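You operate a simulated robot arm through the tools that you are given. There is no shell and no other tool. Be economical: measure what you need, move in short steps, check, and stop when the job is done.

Carry out the task below with a simulated two-armed robot. There is one attempt and no reset: what you move stays moved.

Task
Pick up the white corner board with one hand, pass it to the other hand and put it on the top of the roll load.

It is judged by the outcome, as a careful person would: the job done as asked, and still so three seconds after it is handed in. It fails if anything else is knocked over, pushed out of place, dropped, spilled or broken.

Robot
Two 7-joint arms with two-finger parallel grippers on one trunk, on a base that drives. Base frame: it is fixed to the floor where the robot stands at the start and does not move with it; the origin is under the middle of the robot, x ahead of it, y to its left, z up. Readings come in cm, degrees, newtons and seconds.
The left shoulder is at the start at [5, 16.8, 110.7], the right one opposite. With the tool pointing down near the work surface each hand reaches from about 10 to 62 cm from the robot's upright axis, wherever it stands, measured 20 degrees to its own side. Places, roughly: top of the roll load [-40, -90, 90]; white corner board (5x5x38 cm) [60, -20, 80]. Payload 1.57 kg a hand.
The TCP of each hand is the grasp point between the finger pads, 3 cm short of the fingertips. In the tool frame z runs along the fingers and y along their closing line. The gripper opens to 8 cm. The fingers are 1.7 cm wide and 1.2 cm thick; the gripper's body (4 by 8.2 cm) begins 8 cm behind the TCP.
Orientation is told as [roll, pitch, yaw] about the base's x, y, z axes, in that order, counted from this pose: with the fingers straight down and closing along the base's y, the tool's x points along the base's -x, its y along +y and its z along -z.

Tools
- The arms move only by the tool step_arm. It takes "left_motion", "right_motion" or both (then of equal length, played together; a hand with none holds still); each is a list of rows, each a list of 2 entries, a list of its own where there are three numbers: the shift along the base's x, y, z in cm, then the turn, a rotation vector about the base's x, y, z in degrees. In form: [[[x, y, z], [wx, wy, wz]], ...]. A call has 1 to 8 rows; each row shifts and turns the commanded pose from where the row before left it. "left_fingers" and "right_fingers" are, for a hand that has rows, the opening, from 0 (shut) to 1 (fully open), set as the call begins (left out, the last holds). Each row takes 0.2 s and may step no farther than 5 cm and 8.6 degrees from the row before; otherwise, or with a gripper value out of range, the whole call is refused. A pose out of reach is approached as far as the arm can. The call stops where the force on the tool passes 40 N (or 10 N more than at its start, if that is more) or the arm is blocked; 0.2 s more then pass. The fingers move at their own pace (about 4.5 cm/s each) and stop on an object; they squeeze with about 43 N. The grip force told is the motor's: it shows also when the fingers shut on nothing. Time passes only in rows, and 0.2 s behind the last, so rows that do not move let the fingers close. It gives the time, the measured TCP pose, the force on the tool (base axes), the opening and the grip force at its end, in the units of the frame above (readings bear some noise), with the torque about the TCP (base axes, N m) and any sound that the robot's microphone picked up.
- Cameras (640 x 400 px; columns grow to the right, rows downward): "scene" is now at [10.24, -7.8, 133.95]; the picture's right is [-0.78, -0.63, 0.00], its down [-0.32, 0.39, -0.86] and it looks along [0.54, -0.67, -0.51] (base axes); focal length 214 px, centre (320, 200). "left" rides on the left gripper at [7.2, 0.7, -12.2] in its tool frame; the picture's right is [-0.09, 1.00, 0.00], its down [-0.84, -0.08, -0.54] and it looks along [-0.54, -0.05, 0.84] (tool axes); focal length 238 px, centre (320, 200). "right" rides on the right gripper at [7.2, -0.7, -12.2] in its tool frame; the picture's right is [0.09, 1.00, 0.00], its down [-0.84, 0.08, -0.54] and it looks along [-0.54, 0.05, 0.84] (tool axes); focal length 238 px, centre (320, 200). There is no depth. A picture from a camera that has moved, and an enlarged one, comes with that camera's place and axes in the base frame and with its lens. The place of the scene camera against the robot may be out by one fixed shift of up to 2.5 cm in any direction.
- camera(camera): a new picture of that camera. The clock stands still meanwhile.
- slide_trunk(by): slides the trunk up (or, below 0, down) by that many cm; the arms and the scene camera ride with it, the base frame stays. It gives what a move gives, with no picture.
- base_move(legs): drives the robot by 1 to 6 legs, each [ahead, left, turn to the left] in cm, cm and degrees, along the robot's own axes; the way and the turn of a leg run together, so that a leg with both is an arc; at most 150 cm and 180 degrees a leg. The arms and the cameras ride along, it lands a little off, and it stops where it bumps. It gives what a move gives.
- head_to(pan, tilt): turns the head with the scene camera to pan (to the left, within 80 degrees either way) and tilt (down, from -29 to 69), counted from straight ahead of the robot. It gives what a move gives.
- close_up(camera, box): a new picture of the part [left, top, right, bottom] of that camera's present view, enlarged. The clock stands still meanwhile.
- finish_job(): hands the job in; it is judged then, once.

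Go step by step. Nothing tells you exact positions but the pictures and the camera data: compare them with the known pose of the tool, close in by small moves and look again before you grip or let go. The budget is 120 turns and 88 pictures, counting those below and the enlarged ones. Unless the task says otherwise, let go and move clear before handing in, and close with one line.

The tools are called as name(argument=value, ...) on one line, values as JSON. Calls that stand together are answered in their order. step_arm: Moves the arms, as the interface text tells. Its arguments: {"type":"object","properties":{"left_motion":{"type":"array"},"left_fingers":{"type":"number"},"right_motion":{"type":"array"},"right_fingers":{"type":"number"}},"required":[]} The other tools are called the same way: slide_trunk (by) slides the trunk up or down; base_move (legs) drives the base; head_to (pan, tilt) turns the head that bears the scene camera; camera (camera) takes a picture; close_up (camera, box) takes an enlarged picture of a part of a camera's view; finish_job () hands the job in.

At the start:

```text
time_s: 0.0
left_ee_pos: [34.55, -4.15, 122.18]
left_tool_rot: [0.0, 0.0, 0.0]
left_contact_force: [-0.4, 0.7, 1.0]
left_moment: [-0.01, -0.02, 0.03]
left_grip_width: 8.02
left_grasp_force: 0.1
right_ee_pos: [31.6, -35.27, 123.44]
right_tool_rot: [0.0, 0.1, 0.1]
right_contact_force: [0.0, -0.7, -0.1]
right_moment: [-0.02, 0.0, -0.01]
right_grip_width: 7.99
right_grasp_force: 0.0
trunk travel left (down, up): [-27.5, 16.8]
robot x, y, heading: [-0.04, -0.05, 0.2]
head pan, tilt: [-51.3, 30.3]
```

scene: 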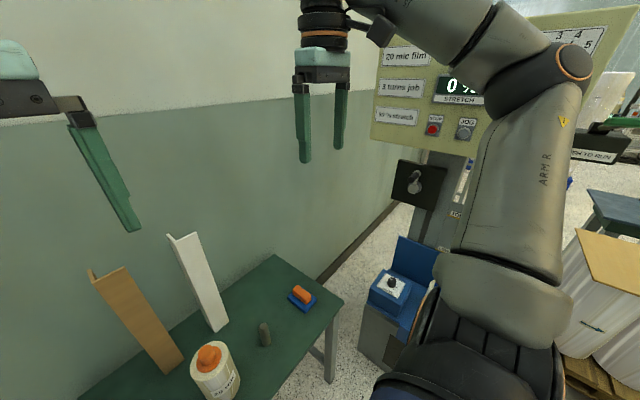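
right: 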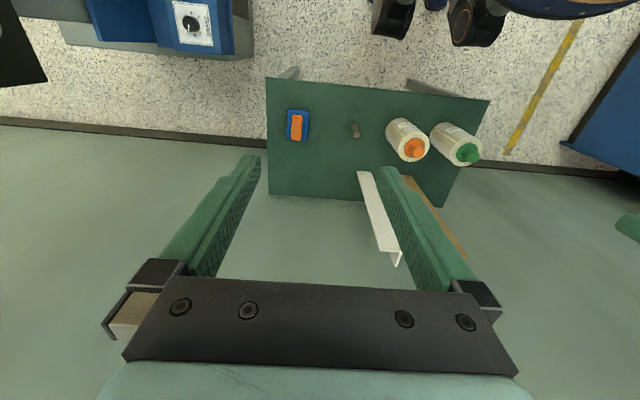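
left: 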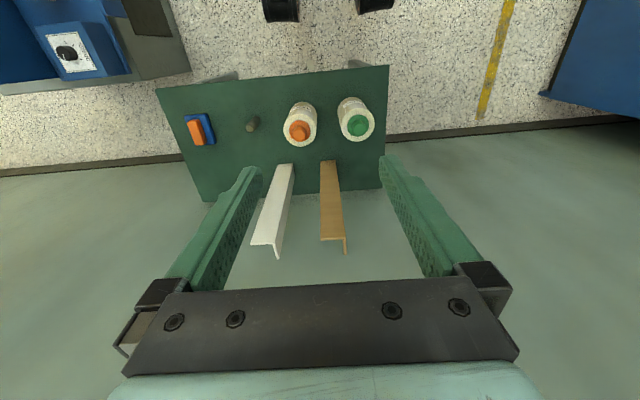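

The white corner board stands on the far edge of the green table, apparently leaning on the wall, with a brown one beside it. I'll look at the board and then the roll load with the head.

head_to(pan=-20, tilt=40)

camera(camera="scene")

head_to(pan=-80, tilt=25)

camera(camera="scene")

```text
time_s: 1.0
left_ee_pos: [34.47, -4.04, 122.19]
left_tool_rot: [0.0, 0.0, 0.0]
left_contact_force: [-0.2, -0.3, 0.5]
left_moment: [0.02, 0.0, -0.01]
left_grip_width: 8.02
left_grasp_force: 0.0
right_ee_pos: [31.56, -35.35, 123.41]
right_tool_rot: [-0.1, 0.0, 0.1]
right_contact_force: [-0.7, 0.5, 0.9]
right_moment: [0.01, 0.01, -0.03]
right_grip_width: 7.99
right_grasp_force: 0.0
trunk travel left (down, up): [-27.5, 16.8]
robot x, y, heading: [-0.33, -0.21, 0.0]
head pan, tilt: [-20.0, 40.0]
```

```text
84 pictures are left
camera scene: at [12.58, -3.67, 132.47], right [-0.34, -0.94, 0.0], down [-0.6, 0.22, -0.77], along [0.72, -0.26, -0.64], focal length 214 px, centre (320, 200)
```

scene: 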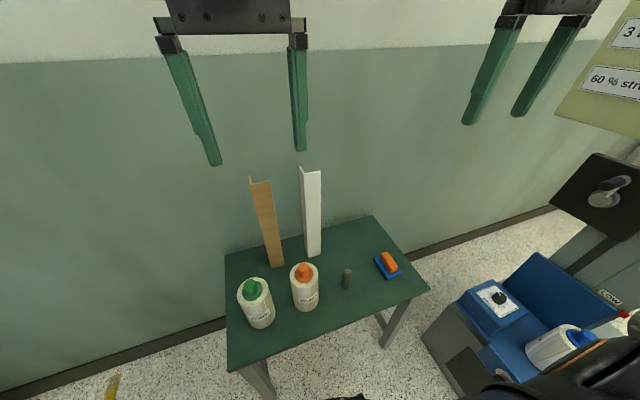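

```text
time_s: 2.3
left_ee_pos: [34.48, -4.22, 122.18]
left_tool_rot: [0.0, 0.0, 0.0]
left_contact_force: [-0.3, 0.0, -0.4]
left_moment: [-0.01, 0.02, 0.0]
left_grip_width: 7.99
left_grasp_force: 0.0
right_ee_pos: [31.59, -35.29, 123.43]
right_tool_rot: [0.0, 0.1, 0.1]
right_contact_force: [-0.8, 0.4, 0.2]
right_moment: [0.0, -0.05, 0.0]
right_grip_width: 8.02
right_grasp_force: 0.1
trunk travel left (down, up): [-27.5, 16.8]
robot x, y, heading: [0.0, -0.06, -0.0]
head pan, tilt: [-80.0, 25.0]
```

```text
83 pictures are left
camera scene: at [6.19, -9.83, 134.8], right [-0.98, -0.17, 0.0], down [-0.07, 0.42, -0.91], along [0.16, -0.89, -0.42], focal length 214 px, centre (320, 200)
```

scene: 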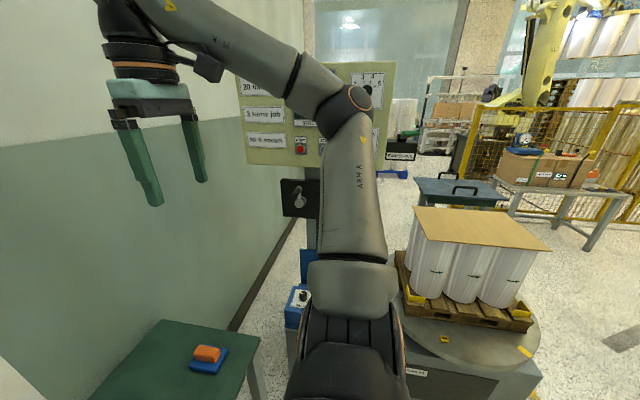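

The load is a stack of rolls with a cardboard top around [-40,-91,90], roughly 40 cm along x and 27 cm along y. The white board seems to have one flange facing me and the other on its +y edge running back to the wall. I'll check that enlarged.

head_to(pan=-20, tilt=40)

close_up(camera="scene", box=[220, 140, 380, 300])

close_up(camera="left", box=[220, 140, 370, 270])

close_up(camera="right", box=[320, 140, 480, 270])

```text
time_s: 3.6
left_ee_pos: [34.46, -4.05, 122.24]
left_tool_rot: [0.1, 0.0, 0.1]
left_contact_force: [0.6, 0.5, 1.2]
left_moment: [-0.01, -0.01, -0.02]
left_grip_width: 8.02
left_grasp_force: 0.1
right_ee_pos: [31.52, -35.34, 123.37]
right_tool_rot: [0.0, 0.0, 0.0]
right_contact_force: [0.1, 0.6, 0.2]
right_moment: [0.01, -0.02, 0.01]
right_grip_width: 8.0
right_grasp_force: 0.1
trunk travel left (down, up): [-27.5, 16.8]
robot x, y, heading: [-0.11, 0.14, 0.2]
head pan, tilt: [-20.0, 40.0]
```

```text
2.50 times, centred on (300, 220) of scene
camera zoom: at [12.58, -3.67, 132.47], right [-0.34, -0.94, 0.0], down [-0.6, 0.22, -0.77], along [0.72, -0.26, -0.64], focal length 536 px, centre (370, 150)
```

zoom: 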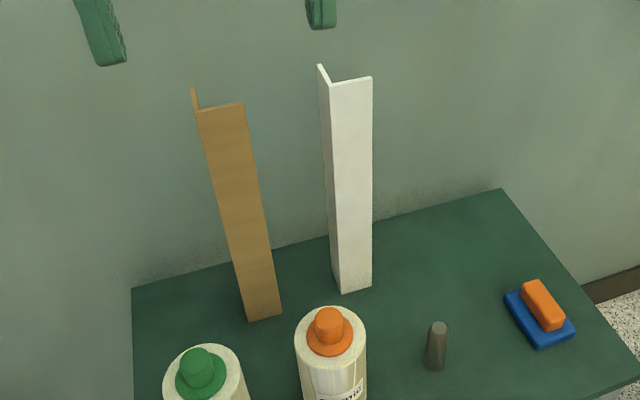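

```text
3.08 times, centred on (295, 205) of left
camera zoom: at [27.28, -3.44, 134.35], right [0.09, 1.0, 0.0], down [0.84, -0.08, 0.54], along [0.54, -0.05, -0.84], focal length 733 px, centre (397, 185)
```

zoom: 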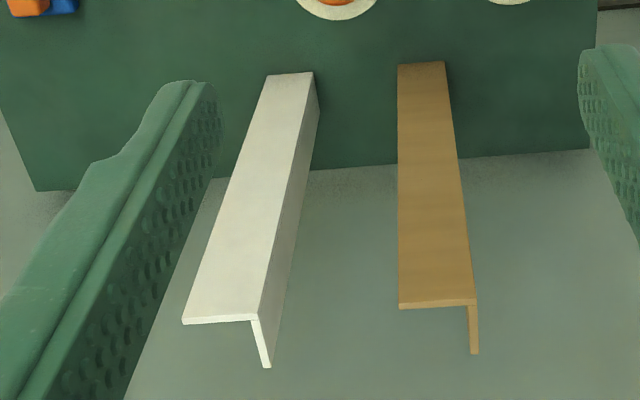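

```text
3.08 times, centred on (400, 205) of right
camera zoom: at [24.42, -35.91, 135.64], right [-0.09, 1.0, 0.0], down [0.84, 0.08, 0.54], along [0.54, 0.05, -0.84], focal length 733 px, centre (74, 185)
```

zoom: 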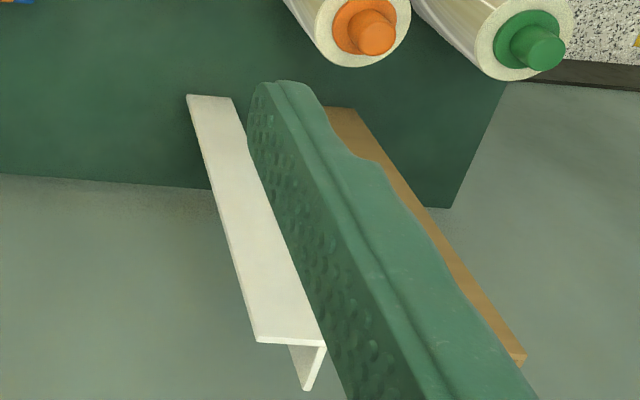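

The board stands upright and free: front flange at x≈58.8, y −20.3 to −15.5, top at z≈99.6, with the second flange at y≈−15.5 running back. The left hand will pinch the front flange from above, closing along x, so I'll first shift the base to the right and turn the left hand to yaw 90.

base_move(legs=[[0, -15, 0]])

step_arm(left_motion=[[[0, 0, 0], [0, 0, 8.5]], [[0, 0, 0], [0, 0, 8.5]], [[0, 0, 0], [0, 0, 8.5]], [[0, 0, 0], [0, 0, 8.5]], [[0, 0, 0], [0, 0, 8.5]], [[0, 0, 0], [0, 0, 8.5]], [[0, 0, 0], [0, 0, 8.5]], [[0, 0, 0], [0, 0, 8.5]]], left_fingers=0.45)

```text
time_s: 4.9
left_ee_pos: [34.44, -19.35, 122.2]
left_tool_rot: [0.1, 0.1, -0.1]
left_contact_force: [0.0, 0.3, -0.5]
left_moment: [0.07, -0.01, 0.01]
left_grip_width: 8.02
left_grasp_force: 0.0
right_ee_pos: [31.62, -50.49, 123.45]
right_tool_rot: [0.0, 0.1, 0.0]
right_contact_force: [-0.2, 0.4, 0.6]
right_moment: [0.03, -0.02, 0.0]
right_grip_width: 7.99
right_grasp_force: 0.0
trunk travel left (down, up): [-27.5, 16.8]
robot x, y, heading: [0.05, -15.18, 0.2]
head pan, tilt: [-20.0, 40.0]
```

```text
time_s: 6.7
left_ee_pos: [34.53, -19.31, 122.12]
left_tool_rot: [0.0, 0.0, 68.2]
left_contact_force: [-0.1, 0.4, 1.5]
left_moment: [-0.02, 0.05, -0.02]
left_grip_width: 3.63
left_grasp_force: 0.0
right_ee_pos: [31.6, -50.48, 123.43]
right_tool_rot: [0.0, 0.0, 0.1]
right_contact_force: [-0.4, -0.9, -0.8]
right_moment: [-0.01, -0.03, -0.01]
right_grip_width: 8.01
right_grasp_force: 0.1
trunk travel left (down, up): [-27.5, 16.8]
robot x, y, heading: [-0.17, -15.35, 0.3]
head pan, tilt: [-20.0, 40.0]
```

The wrist turns well. Next I finish the yaw and move above the flange, staying well clear of its top.

step_arm(left_motion=[[[4, 0, 0], [0, 0, 7.3]], [[4, 0, 0], [0, 0, 7.3]], [[4, 0, 0], [0, 0, 7.2]], [[4, 0, -2], [0, 0, 0]], [[4, 0, -2], [0, 0, 0]], [[3, 0.3, -2], [0, 0, 0]], [[1.6, 0, -2], [0, 0, 0]], [[0, 0, -2], [0, 0, 0]]])

camera(camera="left")

camera(camera="scene")

```text
time_s: 8.5
left_ee_pos: [51.67, -17.14, 111.22]
left_tool_rot: [0.1, 0.1, 89.8]
left_contact_force: [-0.1, -0.6, 0.5]
left_moment: [-0.04, -0.02, -0.02]
left_grip_width: 3.59
left_grasp_force: 0.1
left hand out of reach, approached as far as the arm can: row 3, 4, 5, 6, 7
right_ee_pos: [31.58, -50.32, 123.53]
right_tool_rot: [-0.1, 0.0, 0.1]
right_contact_force: [-1.3, 0.9, -0.5]
right_moment: [0.0, -0.02, 0.0]
right_grip_width: 7.98
right_grasp_force: 0.0
trunk travel left (down, up): [-27.5, 16.8]
robot x, y, heading: [-0.09, -15.02, 0.0]
head pan, tilt: [-20.0, 40.0]
```

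```text
79 pictures are left
camera left: at [50.91, -24.32, 123.44], right [-1.0, 0.09, 0.0], down [0.08, 0.84, 0.54], along [0.05, 0.54, -0.84], focal length 238 px, centre (320, 200)
```

left: 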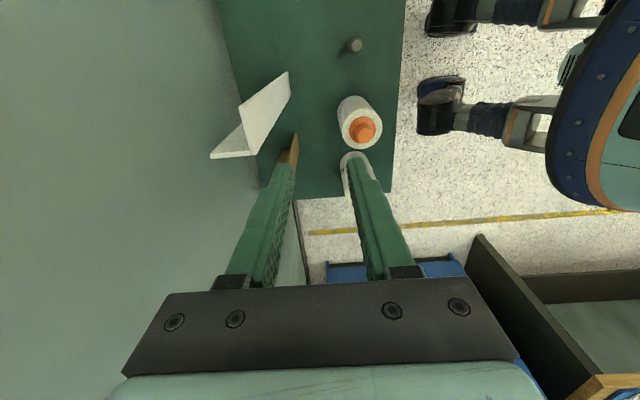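

```text
78 pictures are left
camera scene: at [12.56, -18.72, 132.48], right [-0.34, -0.94, 0.0], down [-0.6, 0.22, -0.77], along [0.72, -0.26, -0.64], focal length 214 px, centre (320, 200)
```

scene: 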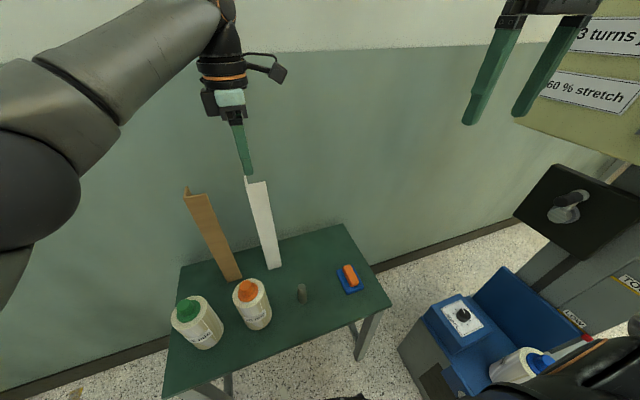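

The board is 7 cm beyond the arm's reach, and there is plenty of room between the robot and the table. I'll drive forward about 8 cm with the hand well above the board.

base_move(legs=[[8, 0, 0]])

camera(camera="left")

```text
time_s: 9.6
left_ee_pos: [56.71, -17.05, 111.33]
left_tool_rot: [0.1, 0.1, 90.0]
left_contact_force: [-0.4, 0.0, 0.2]
left_moment: [-0.01, 0.0, -0.02]
left_grip_width: 3.61
left_grasp_force: 0.1
right_ee_pos: [36.68, -50.46, 123.31]
right_tool_rot: [0.0, 0.1, 0.1]
right_contact_force: [-0.6, 0.4, -0.3]
right_moment: [0.01, 0.01, 0.03]
right_grip_width: 8.0
right_grasp_force: 0.1
trunk travel left (down, up): [-27.5, 16.8]
robot x, y, heading: [5.46, -15.1, 0.1]
head pan, tilt: [-20.0, 40.0]
stopped in leg 1: the robot was blocked; the commanded pose is now the measured one
```

```text
77 pictures are left
camera left: at [56.05, -24.33, 123.38], right [-1.0, 0.09, 0.0], down [0.08, 0.84, 0.54], along [0.05, 0.54, -0.84], focal length 238 px, centre (320, 200)
```

left: 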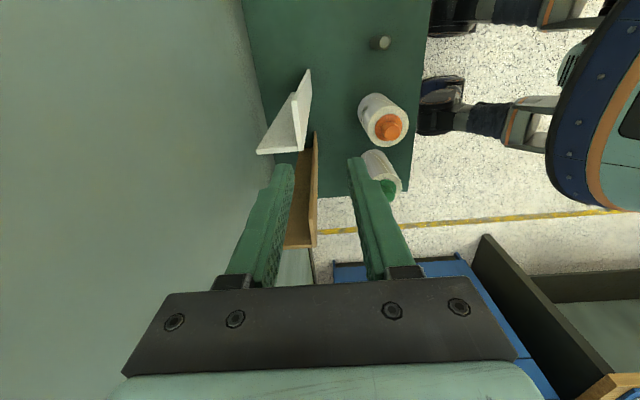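

The base stopped against the table edge, but the board is where I computed it. I'll ease back a touch and then reach forward while lowering, which gives the arm more reach.

base_move(legs=[[-0.7, 0, 0]])

step_arm(left_motion=[[[0, -1, -2], [0, 0, 0]], [[0, -1, -2], [0, 0, 0]], [[0.8, 0, -1.5], [0, 0, 0]], [[0.8, 0, -1], [0, 0, 0]], [[0.8, 0, 0], [0, 0, 0]], [[0.5, 0, 0], [0, 0, 0]]])

camera(camera="scene")

camera(camera="left")

```text
time_s: 10.3
left_ee_pos: [55.98, -17.19, 111.21]
left_tool_rot: [0.3, 0.0, 89.9]
left_contact_force: [-0.1, 0.4, 0.1]
left_moment: [0.03, -0.03, 0.01]
left_grip_width: 3.62
left_grasp_force: 0.0
right_ee_pos: [36.2, -50.51, 123.33]
right_tool_rot: [0.0, 0.3, 0.1]
right_contact_force: [-0.2, 0.1, -0.7]
right_moment: [-0.01, -0.03, 0.02]
right_grip_width: 8.0
right_grasp_force: 0.0
trunk travel left (down, up): [-27.5, 16.8]
robot x, y, heading: [4.7, -15.29, -0.2]
head pan, tilt: [-20.0, 40.0]
```

```text
time_s: 11.7
left_ee_pos: [58.37, -19.19, 104.63]
left_tool_rot: [0.2, 0.1, 90.1]
left_contact_force: [-0.5, 1.0, 0.5]
left_moment: [0.01, -0.01, 0.02]
left_grip_width: 3.6
left_grasp_force: 0.0
left hand out of reach, approached as far as the arm can: row 6
right_ee_pos: [36.19, -50.47, 123.31]
right_tool_rot: [0.0, 0.2, 0.1]
right_contact_force: [-0.4, 0.2, 0.5]
right_moment: [0.01, 0.03, -0.03]
right_grip_width: 8.01
right_grasp_force: 0.0
trunk travel left (down, up): [-27.5, 16.8]
robot x, y, heading: [4.39, -15.28, 0.1]
head pan, tilt: [-20.0, 40.0]
```

```text
76 pictures are left
camera scene: at [17.07, -18.81, 132.47], right [-0.34, -0.94, 0.0], down [-0.6, 0.22, -0.77], along [0.72, -0.26, -0.64], focal length 214 px, centre (320, 200)
```

scene: 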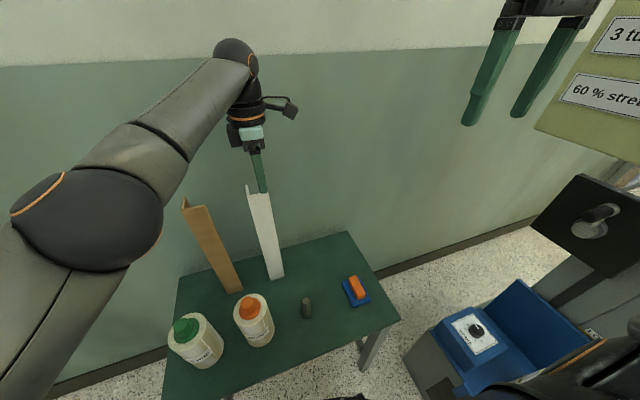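

```text
75 pictures are left
camera left: at [57.78, -26.34, 116.73], right [-1.0, 0.09, 0.0], down [0.08, 0.84, 0.54], along [0.05, 0.54, -0.84], focal length 238 px, centre (320, 200)
```

left: 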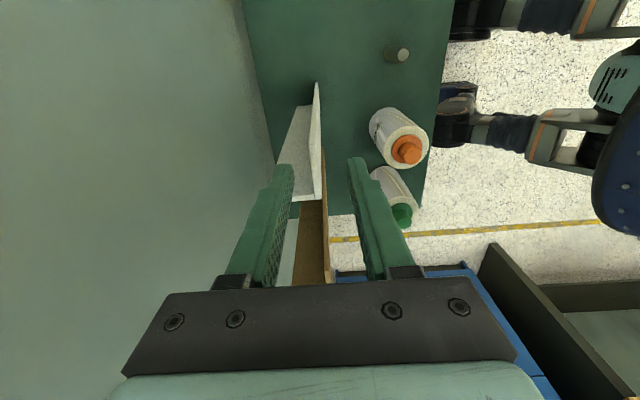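

The flange lies between the finger lines. I'll lower in small steps straddling it and look again.

step_arm(left_motion=[[[0, 0, -1.5], [0, 0, 0]], [[0, 0, -1.5], [0, 0, 0]], [[0, 0, -1.5], [0, 0, 0]], [[0, 0, -1.5], [0, 0, 0]]])

close_up(camera="left", box=[220, 80, 420, 280])

close_up(camera="scene", box=[200, 100, 330, 220])

```text
time_s: 12.7
left_ee_pos: [58.46, -19.11, 98.57]
left_tool_rot: [0.2, -0.1, 90.0]
left_contact_force: [-1.1, -0.3, -0.6]
left_moment: [0.0, 0.02, 0.04]
left_grip_width: 3.58
left_grasp_force: 0.1
right_ee_pos: [36.19, -50.48, 123.24]
right_tool_rot: [0.0, 0.1, 0.0]
right_contact_force: [0.8, 1.4, 0.0]
right_moment: [-0.02, 0.0, -0.03]
right_grip_width: 8.0
right_grasp_force: 0.0
trunk travel left (down, up): [-27.5, 16.8]
robot x, y, heading: [4.52, -15.22, 0.2]
head pan, tilt: [-20.0, 40.0]
```

```text
2.00 times, centred on (320, 180) of left
camera zoom: at [57.83, -26.3, 110.73], right [-1.0, 0.09, 0.0], down [0.08, 0.84, 0.54], along [0.05, 0.54, -0.84], focal length 477 px, centre (320, 240)
```

zoom: 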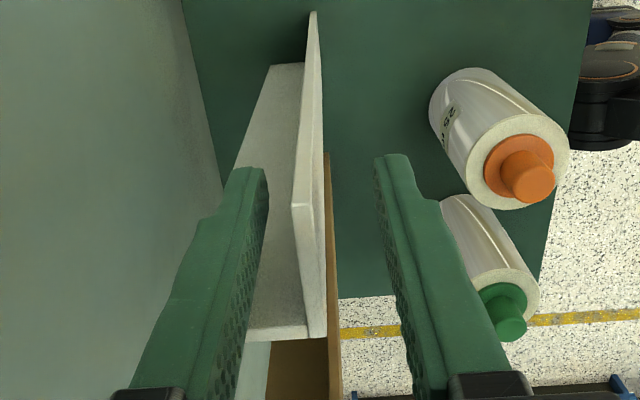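

```text
3.33 times, centred on (265, 160) of scene
camera zoom: at [17.08, -18.82, 132.47], right [-0.34, -0.94, 0.0], down [-0.6, 0.22, -0.77], along [0.72, -0.26, -0.64], focal length 715 px, centre (503, 333)
```

zoom: 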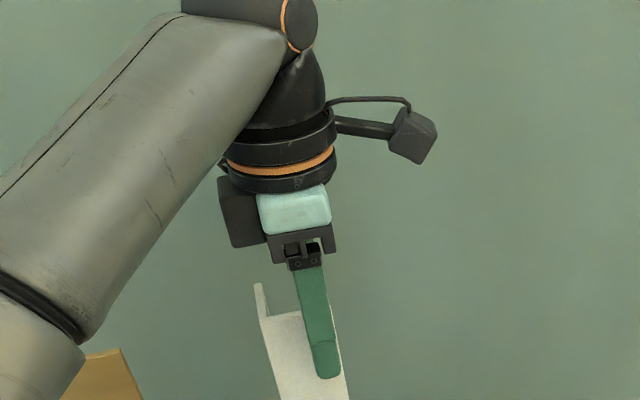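

The fingers straddle the front flange, about half a centimetre off centre. I'll shift +0.5 in x, lower 4 cm more and close.

step_arm(left_motion=[[[0.25, 0, -1.3], [0, 0, 0]], [[0.25, 0, -1.3], [0, 0, 0]], [[0, 0, -1.3], [0, 0, 0]], [[0, 0, 0], [0, 0, 0]]])

step_arm(left_motion=[[[0, 0, 0], [0, 0, 0]], [[0, 0, 0], [0, 0, 0]], [[0, 0, 0], [0, 0, 0]], [[0, 0, 0], [0, 0, 0]]], left_fingers=0)

camera(camera="left")

```text
time_s: 13.7
left_ee_pos: [58.98, -19.23, 94.69]
left_tool_rot: [0.2, 0.0, 90.0]
left_contact_force: [-0.2, -0.1, -0.5]
left_moment: [0.01, 0.07, 0.0]
left_grip_width: 3.64
left_grasp_force: 0.0
right_ee_pos: [36.21, -50.49, 123.31]
right_tool_rot: [0.0, 0.1, 0.1]
right_contact_force: [0.5, -0.4, -0.2]
right_moment: [-0.01, 0.01, 0.01]
right_grip_width: 8.01
right_grasp_force: 0.0
trunk travel left (down, up): [-27.5, 16.8]
robot x, y, heading: [4.29, -15.2, 0.0]
head pan, tilt: [-20.0, 40.0]
```

```text
time_s: 14.7
left_ee_pos: [58.89, -19.17, 94.74]
left_tool_rot: [0.1, 0.1, 90.0]
left_contact_force: [-0.4, -0.2, -0.3]
left_moment: [-0.01, -0.01, -0.03]
left_grip_width: 0.58
left_grasp_force: 25.1
right_ee_pos: [36.11, -50.48, 123.22]
right_tool_rot: [0.1, 0.3, 0.0]
right_contact_force: [0.6, -0.5, -0.4]
right_moment: [0.04, 0.01, 0.0]
right_grip_width: 8.01
right_grasp_force: 0.1
trunk travel left (down, up): [-27.5, 16.8]
robot x, y, heading: [4.36, -15.04, 0.2]
head pan, tilt: [-20.0, 40.0]
```

```text
72 pictures are left
camera left: at [58.33, -26.4, 106.92], right [-1.0, 0.09, 0.0], down [0.08, 0.84, 0.54], along [0.05, 0.54, -0.84], focal length 238 px, centre (320, 200)
```

left: 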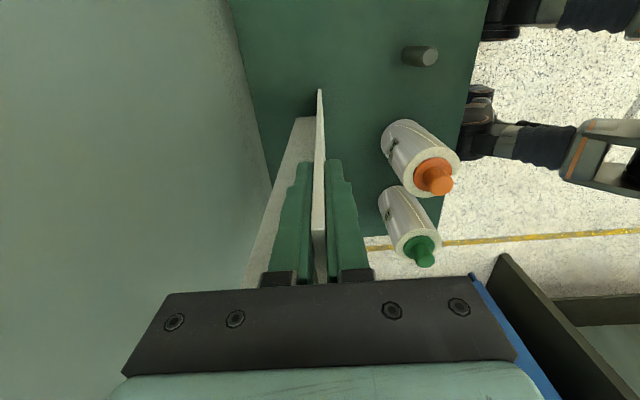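

The flange is gripped (0.58 cm). I'll lift straight first, then up and back a little to stay in reach, clear of the bottles.

step_arm(left_motion=[[[0, 0, 2], [0, 0, 0]], [[0, 0, 3], [0, 0, 0]], [[0, 0, 3], [0, 0, 0]], [[-1, 0, 3], [0, 0, 0]], [[-2, 0, 3], [0, 0, 0]], [[-2, 0, 3], [0, 0, 0]], [[-2, 0, 3], [0, 0, 0]], [[-2, 0, 3], [0, 0, 0]]])

camera(camera="scene")

```text
time_s: 16.5
left_ee_pos: [50.11, -19.22, 117.52]
left_tool_rot: [0.2, 0.0, 90.0]
left_contact_force: [-0.1, 0.2, 0.1]
left_moment: [-0.01, 0.02, 0.07]
left_grip_width: 0.54
left_grasp_force: 25.8
right_ee_pos: [36.12, -50.54, 123.27]
right_tool_rot: [0.0, 0.3, 0.1]
right_contact_force: [-0.1, -0.2, 0.0]
right_moment: [-0.03, -0.03, 0.02]
right_grip_width: 8.01
right_grasp_force: 0.0
trunk travel left (down, up): [-27.5, 16.8]
robot x, y, heading: [4.51, -15.35, 0.1]
head pan, tilt: [-20.0, 40.0]
```

```text
71 pictures are left
camera scene: at [17.02, -18.82, 132.47], right [-0.34, -0.94, 0.0], down [-0.6, 0.22, -0.77], along [0.72, -0.26, -0.64], focal length 214 px, centre (320, 200)
```

scene: 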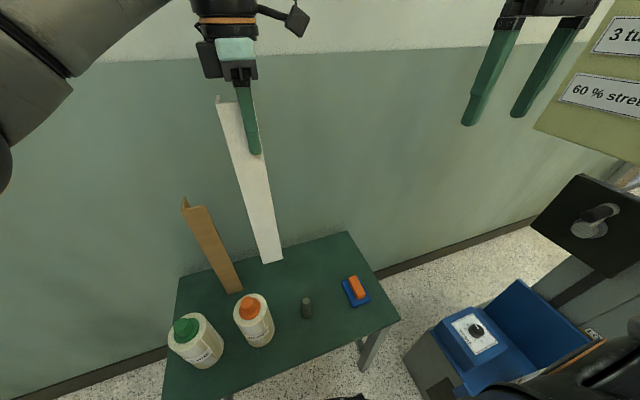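

The board hangs free, its lower end about z 84. I'll back away from the table, then swing the left hand so the board lies horizontally towards the right hand.

base_move(legs=[[-15, 0, 0]])

step_arm(left_motion=[[[0, 2, 1], [-8, 0, 0]], [[0, 2, 1], [-8, 0, 0]], [[0, 2, 1], [-8, 0, 0]], [[0, 2, 0], [-8, 0, 0]], [[0, 2, 0], [-8, 0, 0]], [[0, 2, 0], [-8, 0, 0]]])

camera(camera="scene")

```text
time_s: 17.9
left_ee_pos: [35.23, -19.2, 117.53]
left_tool_rot: [0.3, 0.0, 90.0]
left_contact_force: [-0.6, 0.3, -0.3]
left_moment: [-0.06, 0.0, 0.0]
left_grip_width: 0.53
left_grasp_force: 25.7
right_ee_pos: [21.25, -50.49, 123.29]
right_tool_rot: [-0.1, 0.2, 0.0]
right_contact_force: [-0.4, -0.2, -0.5]
right_moment: [0.0, 0.0, 0.0]
right_grip_width: 7.98
right_grasp_force: 0.0
trunk travel left (down, up): [-27.5, 16.8]
robot x, y, heading: [-10.69, -15.38, -0.1]
head pan, tilt: [-20.0, 40.0]
```

```text
time_s: 19.3
left_ee_pos: [35.15, -7.05, 120.61]
left_tool_rot: [0.2, 48.2, 90.0]
left_contact_force: [-0.1, 0.8, -0.1]
left_moment: [0.06, 0.03, 0.01]
left_grip_width: 0.56
left_grasp_force: 25.5
right_ee_pos: [21.26, -50.37, 123.38]
right_tool_rot: [0.1, 0.2, -0.1]
right_contact_force: [-0.2, -0.9, 0.9]
right_moment: [-0.03, -0.01, 0.01]
right_grip_width: 8.01
right_grasp_force: 0.1
trunk travel left (down, up): [-27.5, 16.8]
robot x, y, heading: [-10.75, -15.49, -0.2]
head pan, tilt: [-20.0, 40.0]
```

```text
70 pictures are left
camera scene: at [2.2, -18.78, 132.48], right [-0.34, -0.94, 0.0], down [-0.6, 0.22, -0.77], along [0.72, -0.26, -0.64], focal length 214 px, centre (320, 200)
```

scene: 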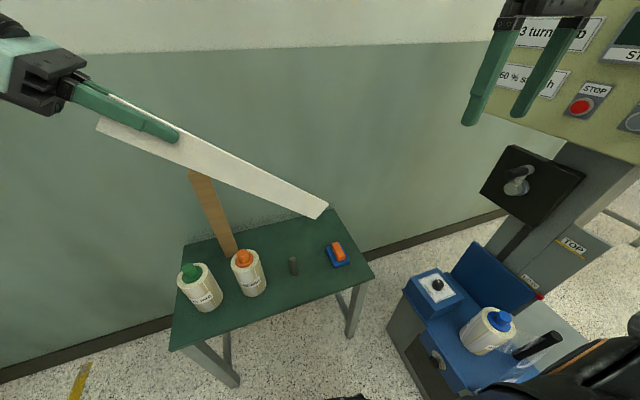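

The board swings cleanly. I'll finish the turn to horizontal, lowering a little, and turn the right hand's closing line to x at the same time.

step_arm(left_motion=[[[0, 1, -2], [-8, 0, 0]], [[0, 1, -2], [-8, 0, 0]], [[0, 1, -2], [-8, 0, 0]], [[0, 1, -2], [-8, 0, 0]], [[0, 1, -2], [-8, 0, 0]], [[0, 0, -2], [-1.8, 0, 0]], [[0, 0, 0], [0, 0, 0]], [[0, 0, 0], [0, 0, 0]]], right_motion=[[[0, 0, 1], [0, 0, -8.5]], [[0, 0, 1], [0, 0, -8.5]], [[0, 0, 1], [0, 0, -8.5]], [[0, 0, 1], [0, 0, -8.5]], [[0, 0, 1], [0, 0, -8.5]], [[0, 0, 0], [0, 0, -8.5]], [[0, 0, 0], [0, 0, -8.5]], [[0, 0, 0], [0, 0, -8.5]]], right_fingers=0.5)

camera(camera="scene")

camera(camera="left")

```text
time_s: 21.1
left_ee_pos: [35.18, -2.16, 108.54]
left_tool_rot: [-19.9, 89.7, 70.2]
left_contact_force: [-0.2, 0.2, -1.2]
left_moment: [0.13, 0.01, -0.02]
left_grip_width: 0.56
left_grasp_force: 25.1
right_ee_pos: [21.36, -50.6, 128.32]
right_tool_rot: [0.0, 0.3, -68.3]
right_contact_force: [-0.3, 1.0, 0.7]
right_moment: [-0.05, 0.0, -0.02]
right_grip_width: 4.01
right_grasp_force: 0.0
trunk travel left (down, up): [-27.5, 16.8]
robot x, y, heading: [-10.58, -15.76, 0.2]
head pan, tilt: [-20.0, 40.0]
```

```text
69 pictures are left
camera scene: at [2.19, -18.84, 132.47], right [-0.34, -0.94, 0.0], down [-0.6, 0.22, -0.77], along [0.72, -0.26, -0.64], focal length 214 px, centre (320, 200)
```

scene: 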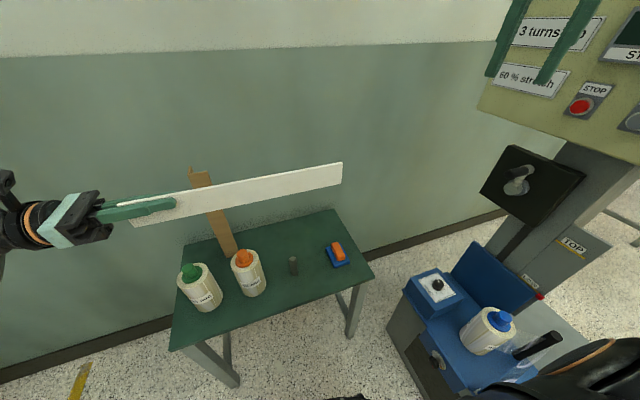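

```text
68 pictures are left
camera left: at [34.53, 9.99, 115.64], right [-1.0, 0.0, -0.09], down [0.08, 0.54, -0.84], along [0.05, -0.84, -0.54], focal length 238 px, centre (320, 200)
```

left: 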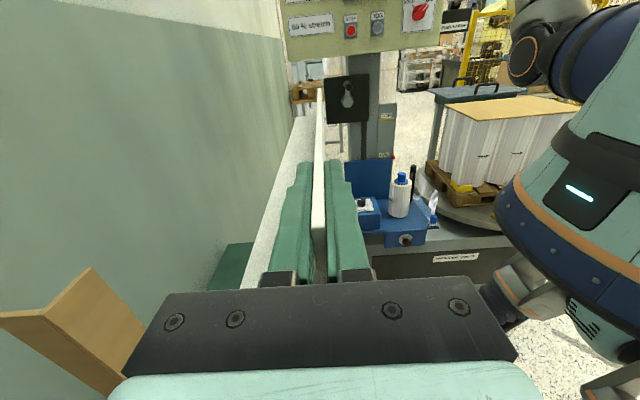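

The board is horizontal: upright flange near x 35.2 with top at z≈110, other flange at the bottom pointing away. I'll bring the right hand over the middle (y≈−18), still above it.

step_arm(right_motion=[[[1.73, 4.08, -1], [0, 0, -2.7]], [[1.73, 4.08, -1], [0, 0, -2.7]], [[1.73, 4.08, -1], [0, 0, -2.7]], [[1.73, 4.08, -1], [0, 0, -2.7]], [[1.73, 4.08, -1], [0, 0, -2.7]], [[1.73, 4.08, -1], [0, 0, -2.7]], [[1.73, 4.08, -1], [0, 0, -2.7]], [[1.73, 4.08, -1], [0, 0, -2.7]]])

camera(camera="right")

camera(camera="left")

camera(camera="scene")

```text
time_s: 22.9
left_ee_pos: [35.13, -2.08, 108.59]
left_tool_rot: [-9.8, 89.8, 80.1]
left_contact_force: [0.4, -0.5, -0.5]
left_moment: [0.08, -0.01, 0.0]
left_grip_width: 0.56
left_grasp_force: 25.6
right_ee_pos: [28.56, -29.67, 115.29]
right_tool_rot: [0.2, 0.5, -90.0]
right_contact_force: [-0.1, -0.8, -0.7]
right_moment: [0.02, 0.03, 0.01]
right_grip_width: 4.01
right_grasp_force: 0.0
right hand out of reach, approached as far as the arm can: row 4, 5, 6, 7, 8
trunk travel left (down, up): [-27.5, 16.8]
robot x, y, heading: [-10.14, -15.16, 0.0]
head pan, tilt: [-20.0, 40.0]
```

```text
67 pictures are left
camera right: at [27.92, -22.49, 127.54], right [1.0, 0.09, 0.0], down [0.08, -0.84, 0.54], along [0.05, -0.53, -0.84], focal length 238 px, centre (320, 200)
```

right: 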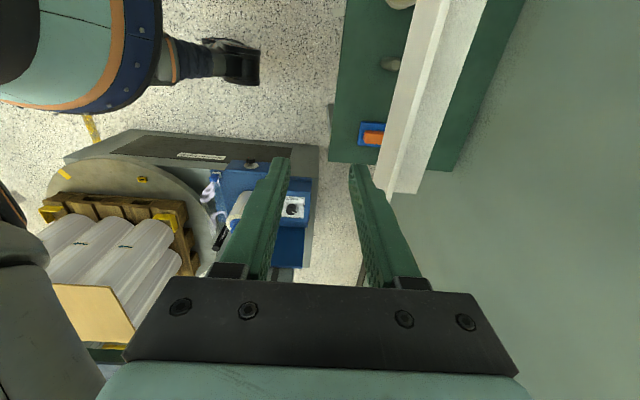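

```text
66 pictures are left
camera left: at [34.55, 9.98, 115.65], right [-1.0, 0.0, -0.09], down [0.08, 0.54, -0.83], along [0.05, -0.84, -0.54], focal length 238 px, centre (320, 200)
```

left: 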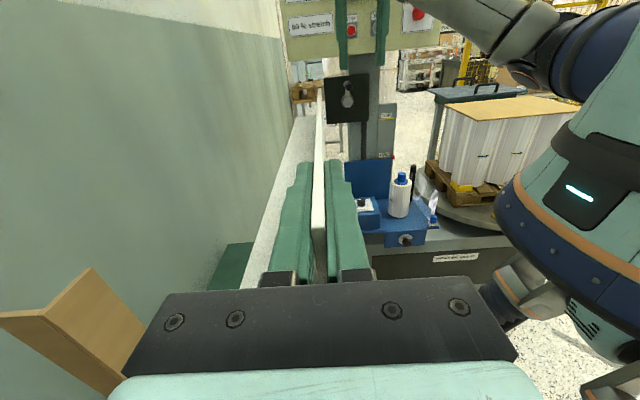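

```text
65 pictures are left
camera scene: at [2.21, -18.84, 132.47], right [-0.34, -0.94, 0.0], down [-0.6, 0.22, -0.77], along [0.72, -0.26, -0.64], focal length 214 px, centre (320, 200)
```

scene: 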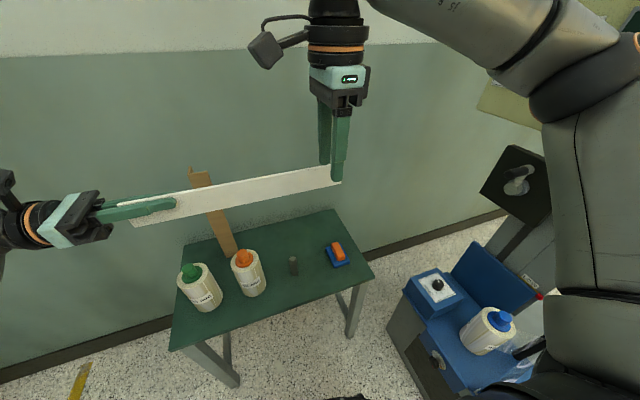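

The right arm can't stretch that far at this height, so I'll bring the board to it instead: lower the left hand first, then shift back and to the right beneath the right fingers.

step_arm(left_motion=[[[0, 0, -2], [0, 0, 0]], [[0, 0, -2], [0, 0, 0]], [[-2, -3, 0], [0, 0, 0]], [[-2, -3, 0], [0, 0, 0]], [[-2, -3, 0], [0, 0, 0]], [[-0.6, -2, 0], [0, 0, 0]], [[0, 0, 0], [0, 0, 0]]])

camera(camera="right")

camera(camera="scene")

```text
time_s: 24.5
left_ee_pos: [28.75, -13.07, 104.56]
left_tool_rot: [-11.1, 89.8, 78.7]
left_contact_force: [1.3, -0.2, -1.3]
left_moment: [0.09, -0.01, 0.01]
left_grip_width: 0.56
left_grasp_force: 25.6
right_ee_pos: [28.44, -29.63, 115.31]
right_tool_rot: [0.1, 0.5, -89.9]
right_contact_force: [-1.0, 0.3, -0.2]
right_moment: [0.0, -0.03, 0.02]
right_grip_width: 4.0
right_grasp_force: 0.0
trunk travel left (down, up): [-27.5, 16.8]
robot x, y, heading: [-10.31, -14.98, 0.0]
head pan, tilt: [-20.0, 40.0]
```

```text
64 pictures are left
camera right: at [27.9, -22.49, 127.57], right [1.0, 0.09, 0.0], down [0.08, -0.84, 0.54], along [0.05, -0.53, -0.84], focal length 238 px, centre (320, 200)
```

right: 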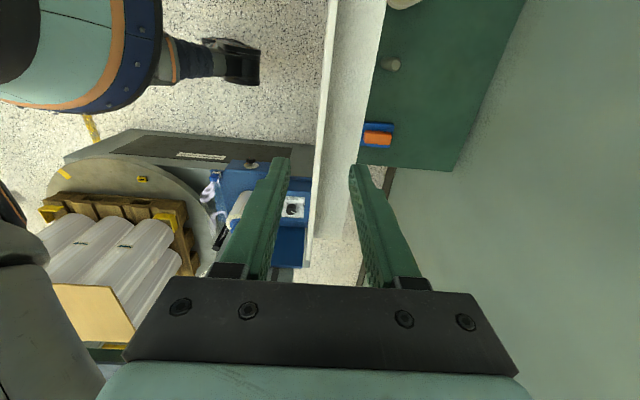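

```text
63 pictures are left
camera scene: at [2.19, -18.84, 132.47], right [-0.34, -0.94, 0.0], down [-0.6, 0.22, -0.77], along [0.72, -0.26, -0.64], focal length 214 px, centre (320, 200)
```

scene: 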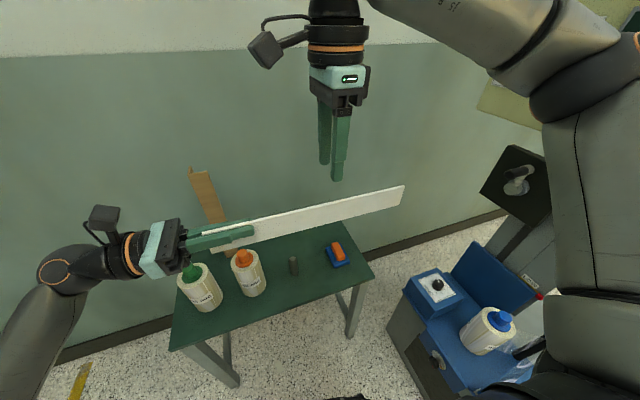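

The board is now centred under the right fingers in x. I'll lower the right hand to straddle the upright flange, in two stages.

step_arm(right_motion=[[[0, 0, -2], [0, 0, 0]], [[0, 0, -2], [0, 0, 0]], [[0, 0, -2], [0, 0, 0]], [[0, 0, -1.5], [0, 0, 0]], [[0, 0, 0], [0, 0, 0]]])

camera(camera="right")

camera(camera="left")

```text
time_s: 25.7
left_ee_pos: [28.72, -13.06, 104.57]
left_tool_rot: [-13.5, 89.7, 76.2]
left_contact_force: [0.4, 0.1, -0.5]
left_moment: [0.12, 0.02, 0.01]
left_grip_width: 0.54
left_grasp_force: 25.5
right_ee_pos: [28.54, -29.95, 107.88]
right_tool_rot: [-0.1, 0.2, -89.6]
right_contact_force: [0.2, 0.7, -0.9]
right_moment: [0.02, -0.02, -0.01]
right_grip_width: 3.99
right_grasp_force: 0.1
trunk travel left (down, up): [-27.5, 16.8]
robot x, y, heading: [-9.86, -15.1, -0.1]
head pan, tilt: [-20.0, 40.0]
```

```text
62 pictures are left
camera right: at [27.85, -22.72, 120.04], right [1.0, 0.1, 0.0], down [0.08, -0.84, 0.54], along [0.05, -0.54, -0.84], focal length 238 px, centre (320, 200)
```

right: 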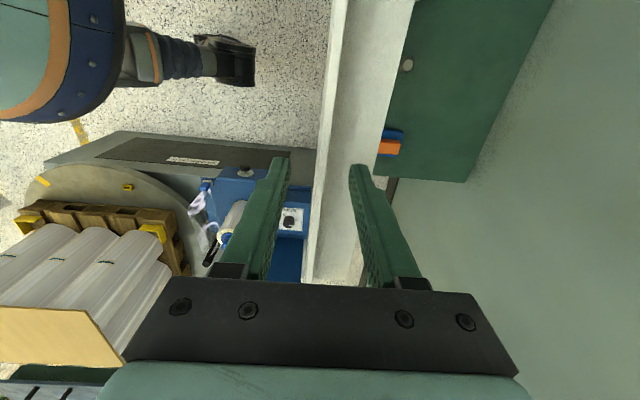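

```text
61 pictures are left
camera left: at [28.06, -0.93, 111.77], right [-1.0, 0.0, -0.09], down [0.08, 0.54, -0.83], along [0.05, -0.84, -0.54], focal length 238 px, centre (320, 200)
```

left: 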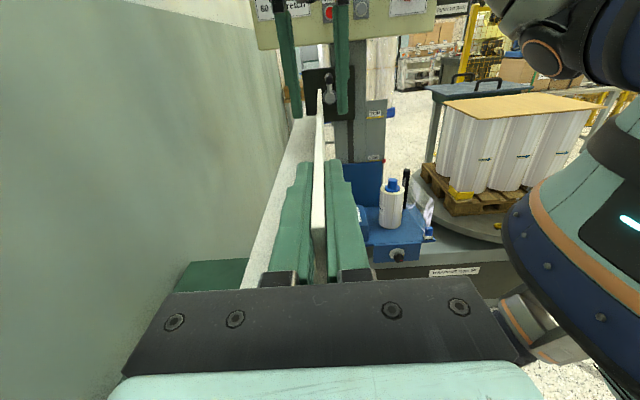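

The flange sits midway between the right fingers. I'll lower the last 2.5 cm and close the right hand.

step_arm(right_motion=[[[0, 0, -1.2], [0, 0, 0]], [[0, 0, -1.2], [0, 0, 0]], [[0, 0, 0], [0, 0, 0]]])

close_up(camera="left", box=[240, 20, 400, 120])

step_arm(right_motion=[[[0, 0, 0], [0, 0, 0]], [[0, 0, 0], [0, 0, 0]], [[0, 0, 0], [0, 0, 0]], [[0, 0, 0], [0, 0, 0]]], right_fingers=0)

camera(camera="left")

camera(camera="scene")

```text
time_s: 26.5
left_ee_pos: [28.63, -13.1, 104.52]
left_tool_rot: [-12.9, 89.8, 76.8]
left_contact_force: [-0.2, -0.2, -0.2]
left_moment: [0.11, 0.03, 0.01]
left_grip_width: 0.57
left_grasp_force: 26.0
right_ee_pos: [28.4, -29.88, 105.35]
right_tool_rot: [0.0, 0.2, -89.6]
right_contact_force: [-0.3, 0.2, 0.0]
right_moment: [0.05, -0.02, 0.05]
right_grip_width: 4.0
right_grasp_force: 0.0
trunk travel left (down, up): [-27.5, 16.8]
robot x, y, heading: [-10.32, -15.31, -0.1]
head pan, tilt: [-20.0, 40.0]
```

```text
4.00 times, centred on (320, 70) of left
camera zoom: at [28.06, -0.92, 111.77], right [-1.0, 0.0, -0.09], down [0.08, 0.54, -0.83], along [0.05, -0.84, -0.54], focal length 953 px, centre (320, 720)
```

zoom: 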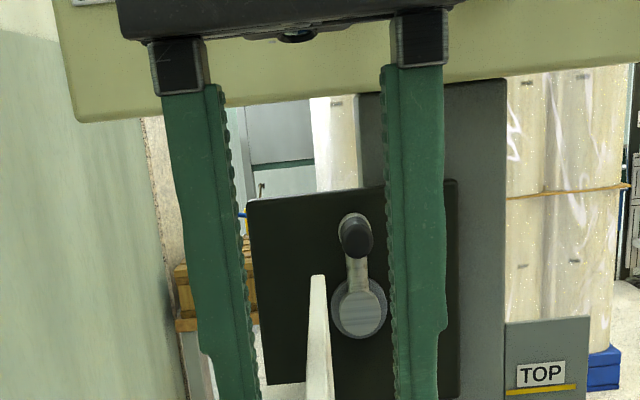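

```text
time_s: 27.5
left_ee_pos: [28.67, -13.1, 104.71]
left_tool_rot: [-11.3, 89.7, 78.4]
left_contact_force: [-5.9, 1.8, -0.2]
left_moment: [0.06, 0.0, -0.74]
left_grip_width: 0.56
left_grasp_force: 25.7
right_ee_pos: [28.42, -29.84, 105.42]
right_tool_rot: [0.0, 0.2, -89.6]
right_contact_force: [6.5, -2.4, 0.2]
right_moment: [-0.11, -0.07, -0.22]
right_grip_width: 0.5
right_grasp_force: 25.3
trunk travel left (down, up): [-27.5, 16.8]
robot x, y, heading: [-10.52, -15.43, 0.1]
head pan, tilt: [-20.0, 40.0]
```

```text
59 pictures are left
camera left: at [28.01, -0.95, 111.78], right [-1.0, 0.01, -0.09], down [0.08, 0.54, -0.83], along [0.05, -0.84, -0.54], focal length 238 px, centre (320, 200)
```

left: 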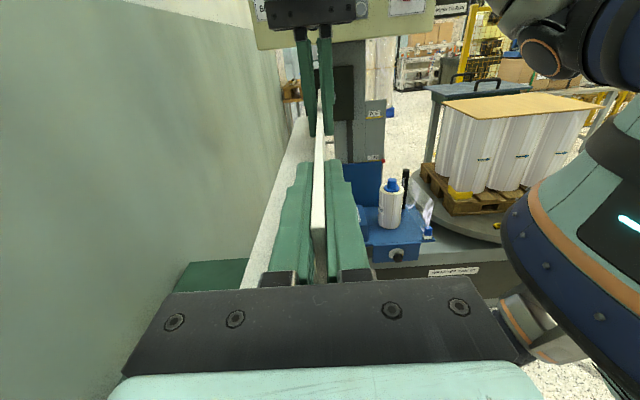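

```text
58 pictures are left
camera scene: at [2.19, -18.84, 132.47], right [-0.34, -0.94, 0.0], down [-0.6, 0.22, -0.77], along [0.72, -0.26, -0.64], focal length 214 px, centre (320, 200)
```

scene: 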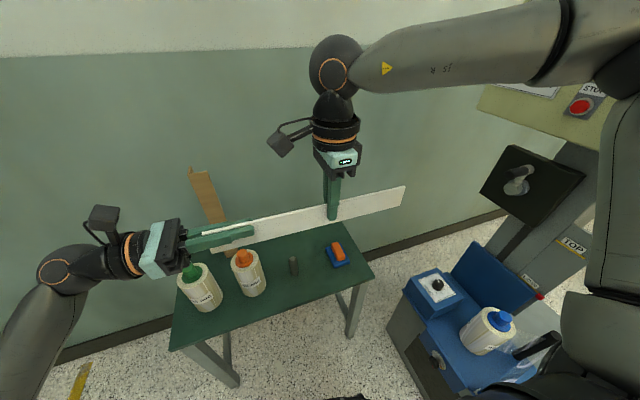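

Both hands hold the flange. Now the left hand opens and withdraws along +y.

step_arm(left_motion=[[[0, 0, 0], [0, 0, 0]], [[0, 0, 0], [0, 0, 0]], [[0, 0, 0], [0, 0, 0]], [[0, 2, 0], [0, 0, 0]], [[0, 4, 0], [0, 0, 0]], [[0, 4, 0], [0, 0, 0]], [[0, 4, 0], [0, 0, 0]]], left_fingers=0.35)

camera(camera="scene")

camera(camera="left")

```text
time_s: 29.1
left_ee_pos: [28.61, 0.75, 104.26]
left_tool_rot: [-28.5, 89.7, 61.3]
left_contact_force: [-0.6, -0.3, -0.2]
left_moment: [-0.01, 0.01, -0.01]
left_grip_width: 2.81
left_grasp_force: 0.0
right_ee_pos: [28.47, -29.85, 105.47]
right_tool_rot: [-0.1, 0.3, -89.6]
right_contact_force: [0.2, -0.2, -0.2]
right_moment: [-0.02, 0.03, 0.0]
right_grip_width: 0.52
right_grasp_force: 25.3
trunk travel left (down, up): [-27.5, 16.8]
robot x, y, heading: [-10.51, -15.06, 0.1]
head pan, tilt: [-20.0, 40.0]
```

```text
57 pictures are left
camera scene: at [2.18, -18.82, 132.47], right [-0.34, -0.94, 0.0], down [-0.6, 0.22, -0.77], along [0.72, -0.26, -0.64], focal length 214 px, centre (320, 200)
```

scene: 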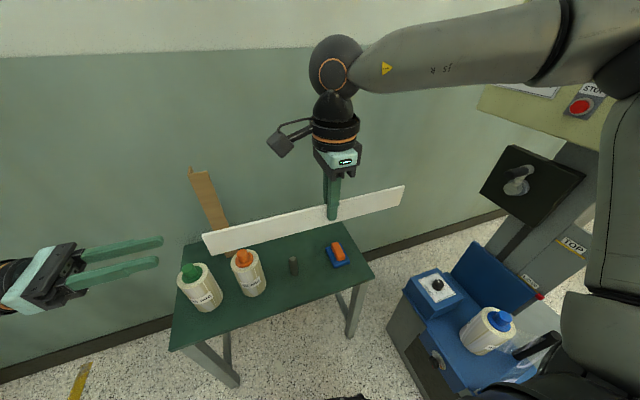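

```text
56 pictures are left
camera left: at [28.07, 12.95, 111.52], right [-1.0, 0.01, -0.09], down [0.08, 0.54, -0.83], along [0.05, -0.84, -0.54], focal length 238 px, centre (320, 200)
```

left: 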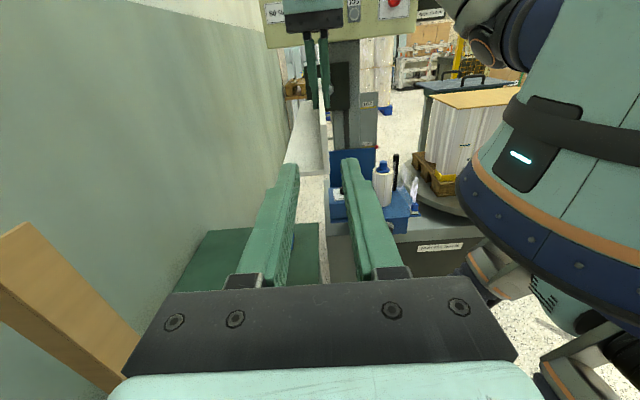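

The right hand alone holds the board. Before driving I'll draw both hands in and turn the left hand back to pointing down so nothing sticks out.

step_arm(left_motion=[[[0, 1.5, 1], [8.5, 0, 0]], [[0, 1, 1], [8.5, 0, 0]], [[0, 1, 1], [8.5, 0, 0]], [[0, 1, 1], [8.5, 0, 0]], [[0, 0, 1], [8.5, 0, 0]], [[0, 0, 1], [8.5, 0, 0]], [[0, 0, 1], [8.5, 0, 0]], [[0, 0, 1], [8.5, 0, 0]]], right_motion=[[[0, 0, 0.5], [0, 0, 0]], [[-1, 0, 0.5], [0, 0, 0]], [[-1, 0, 0.5], [0, 0, 0]], [[-1, 0, 0.5], [0, 0, 0]], [[-1, 0, 0], [0, 0, 0]], [[-1, 0, 0], [0, 0, 0]], [[-1, 0, 0], [0, 0, 0]], [[0, 0, 0], [0, 0, 0]]])

head_to(pan=-75, tilt=50)

camera(camera="scene")

camera(camera="right")

```text
time_s: 30.9
left_ee_pos: [28.62, 5.23, 112.38]
left_tool_rot: [0.2, 21.7, 90.1]
left_contact_force: [0.0, -1.1, 0.1]
left_moment: [-0.01, 0.04, 0.01]
left_grip_width: 2.81
left_grasp_force: 0.0
right_ee_pos: [22.63, -29.91, 107.31]
right_tool_rot: [0.0, 0.2, -89.6]
right_contact_force: [0.1, -0.1, -1.5]
right_moment: [-0.02, 0.04, -0.02]
right_grip_width: 0.53
right_grasp_force: 25.5
trunk travel left (down, up): [-27.5, 16.8]
robot x, y, heading: [-9.92, -15.31, -0.0]
head pan, tilt: [-20.0, 40.0]
```

```text
time_s: 32.1
left_ee_pos: [28.69, 5.24, 112.52]
left_tool_rot: [0.2, 21.9, 90.0]
left_contact_force: [-0.2, -0.3, -0.1]
left_moment: [0.0, -0.01, -0.01]
left_grip_width: 2.8
left_grasp_force: 0.1
right_ee_pos: [22.53, -29.89, 107.36]
right_tool_rot: [0.1, 0.2, -89.5]
right_contact_force: [0.4, 0.4, -0.4]
right_moment: [0.0, 0.04, 0.01]
right_grip_width: 0.51
right_grasp_force: 25.6
trunk travel left (down, up): [-27.5, 16.8]
robot x, y, heading: [-10.49, -14.63, -0.1]
head pan, tilt: [-75.0, 50.0]
```

```text
55 pictures are left
camera scene: at [-3.8, -23.37, 131.06], right [-0.97, -0.26, 0.0], down [-0.2, 0.74, -0.64], along [0.17, -0.62, -0.77], focal length 214 px, centre (320, 200)
```

scene: 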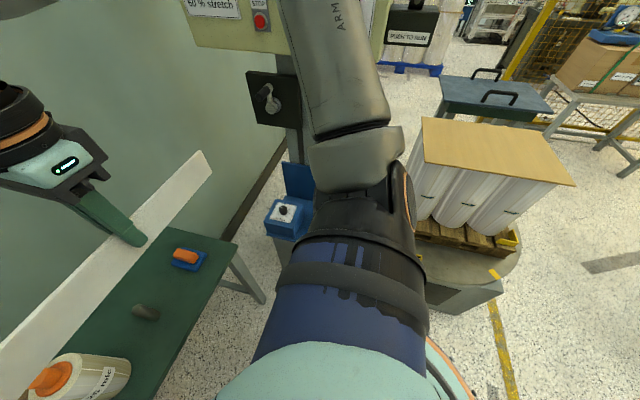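

```text
54 pictures are left
camera right: at [21.86, -22.67, 119.6], right [0.99, 0.1, 0.0], down [0.08, -0.84, 0.54], along [0.05, -0.54, -0.84], focal length 238 px, centre (320, 200)
```

right: 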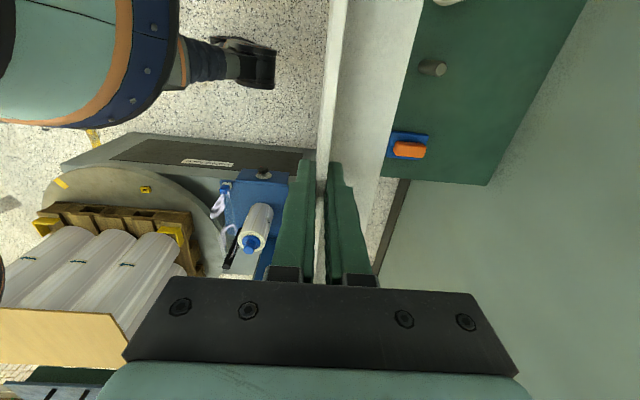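

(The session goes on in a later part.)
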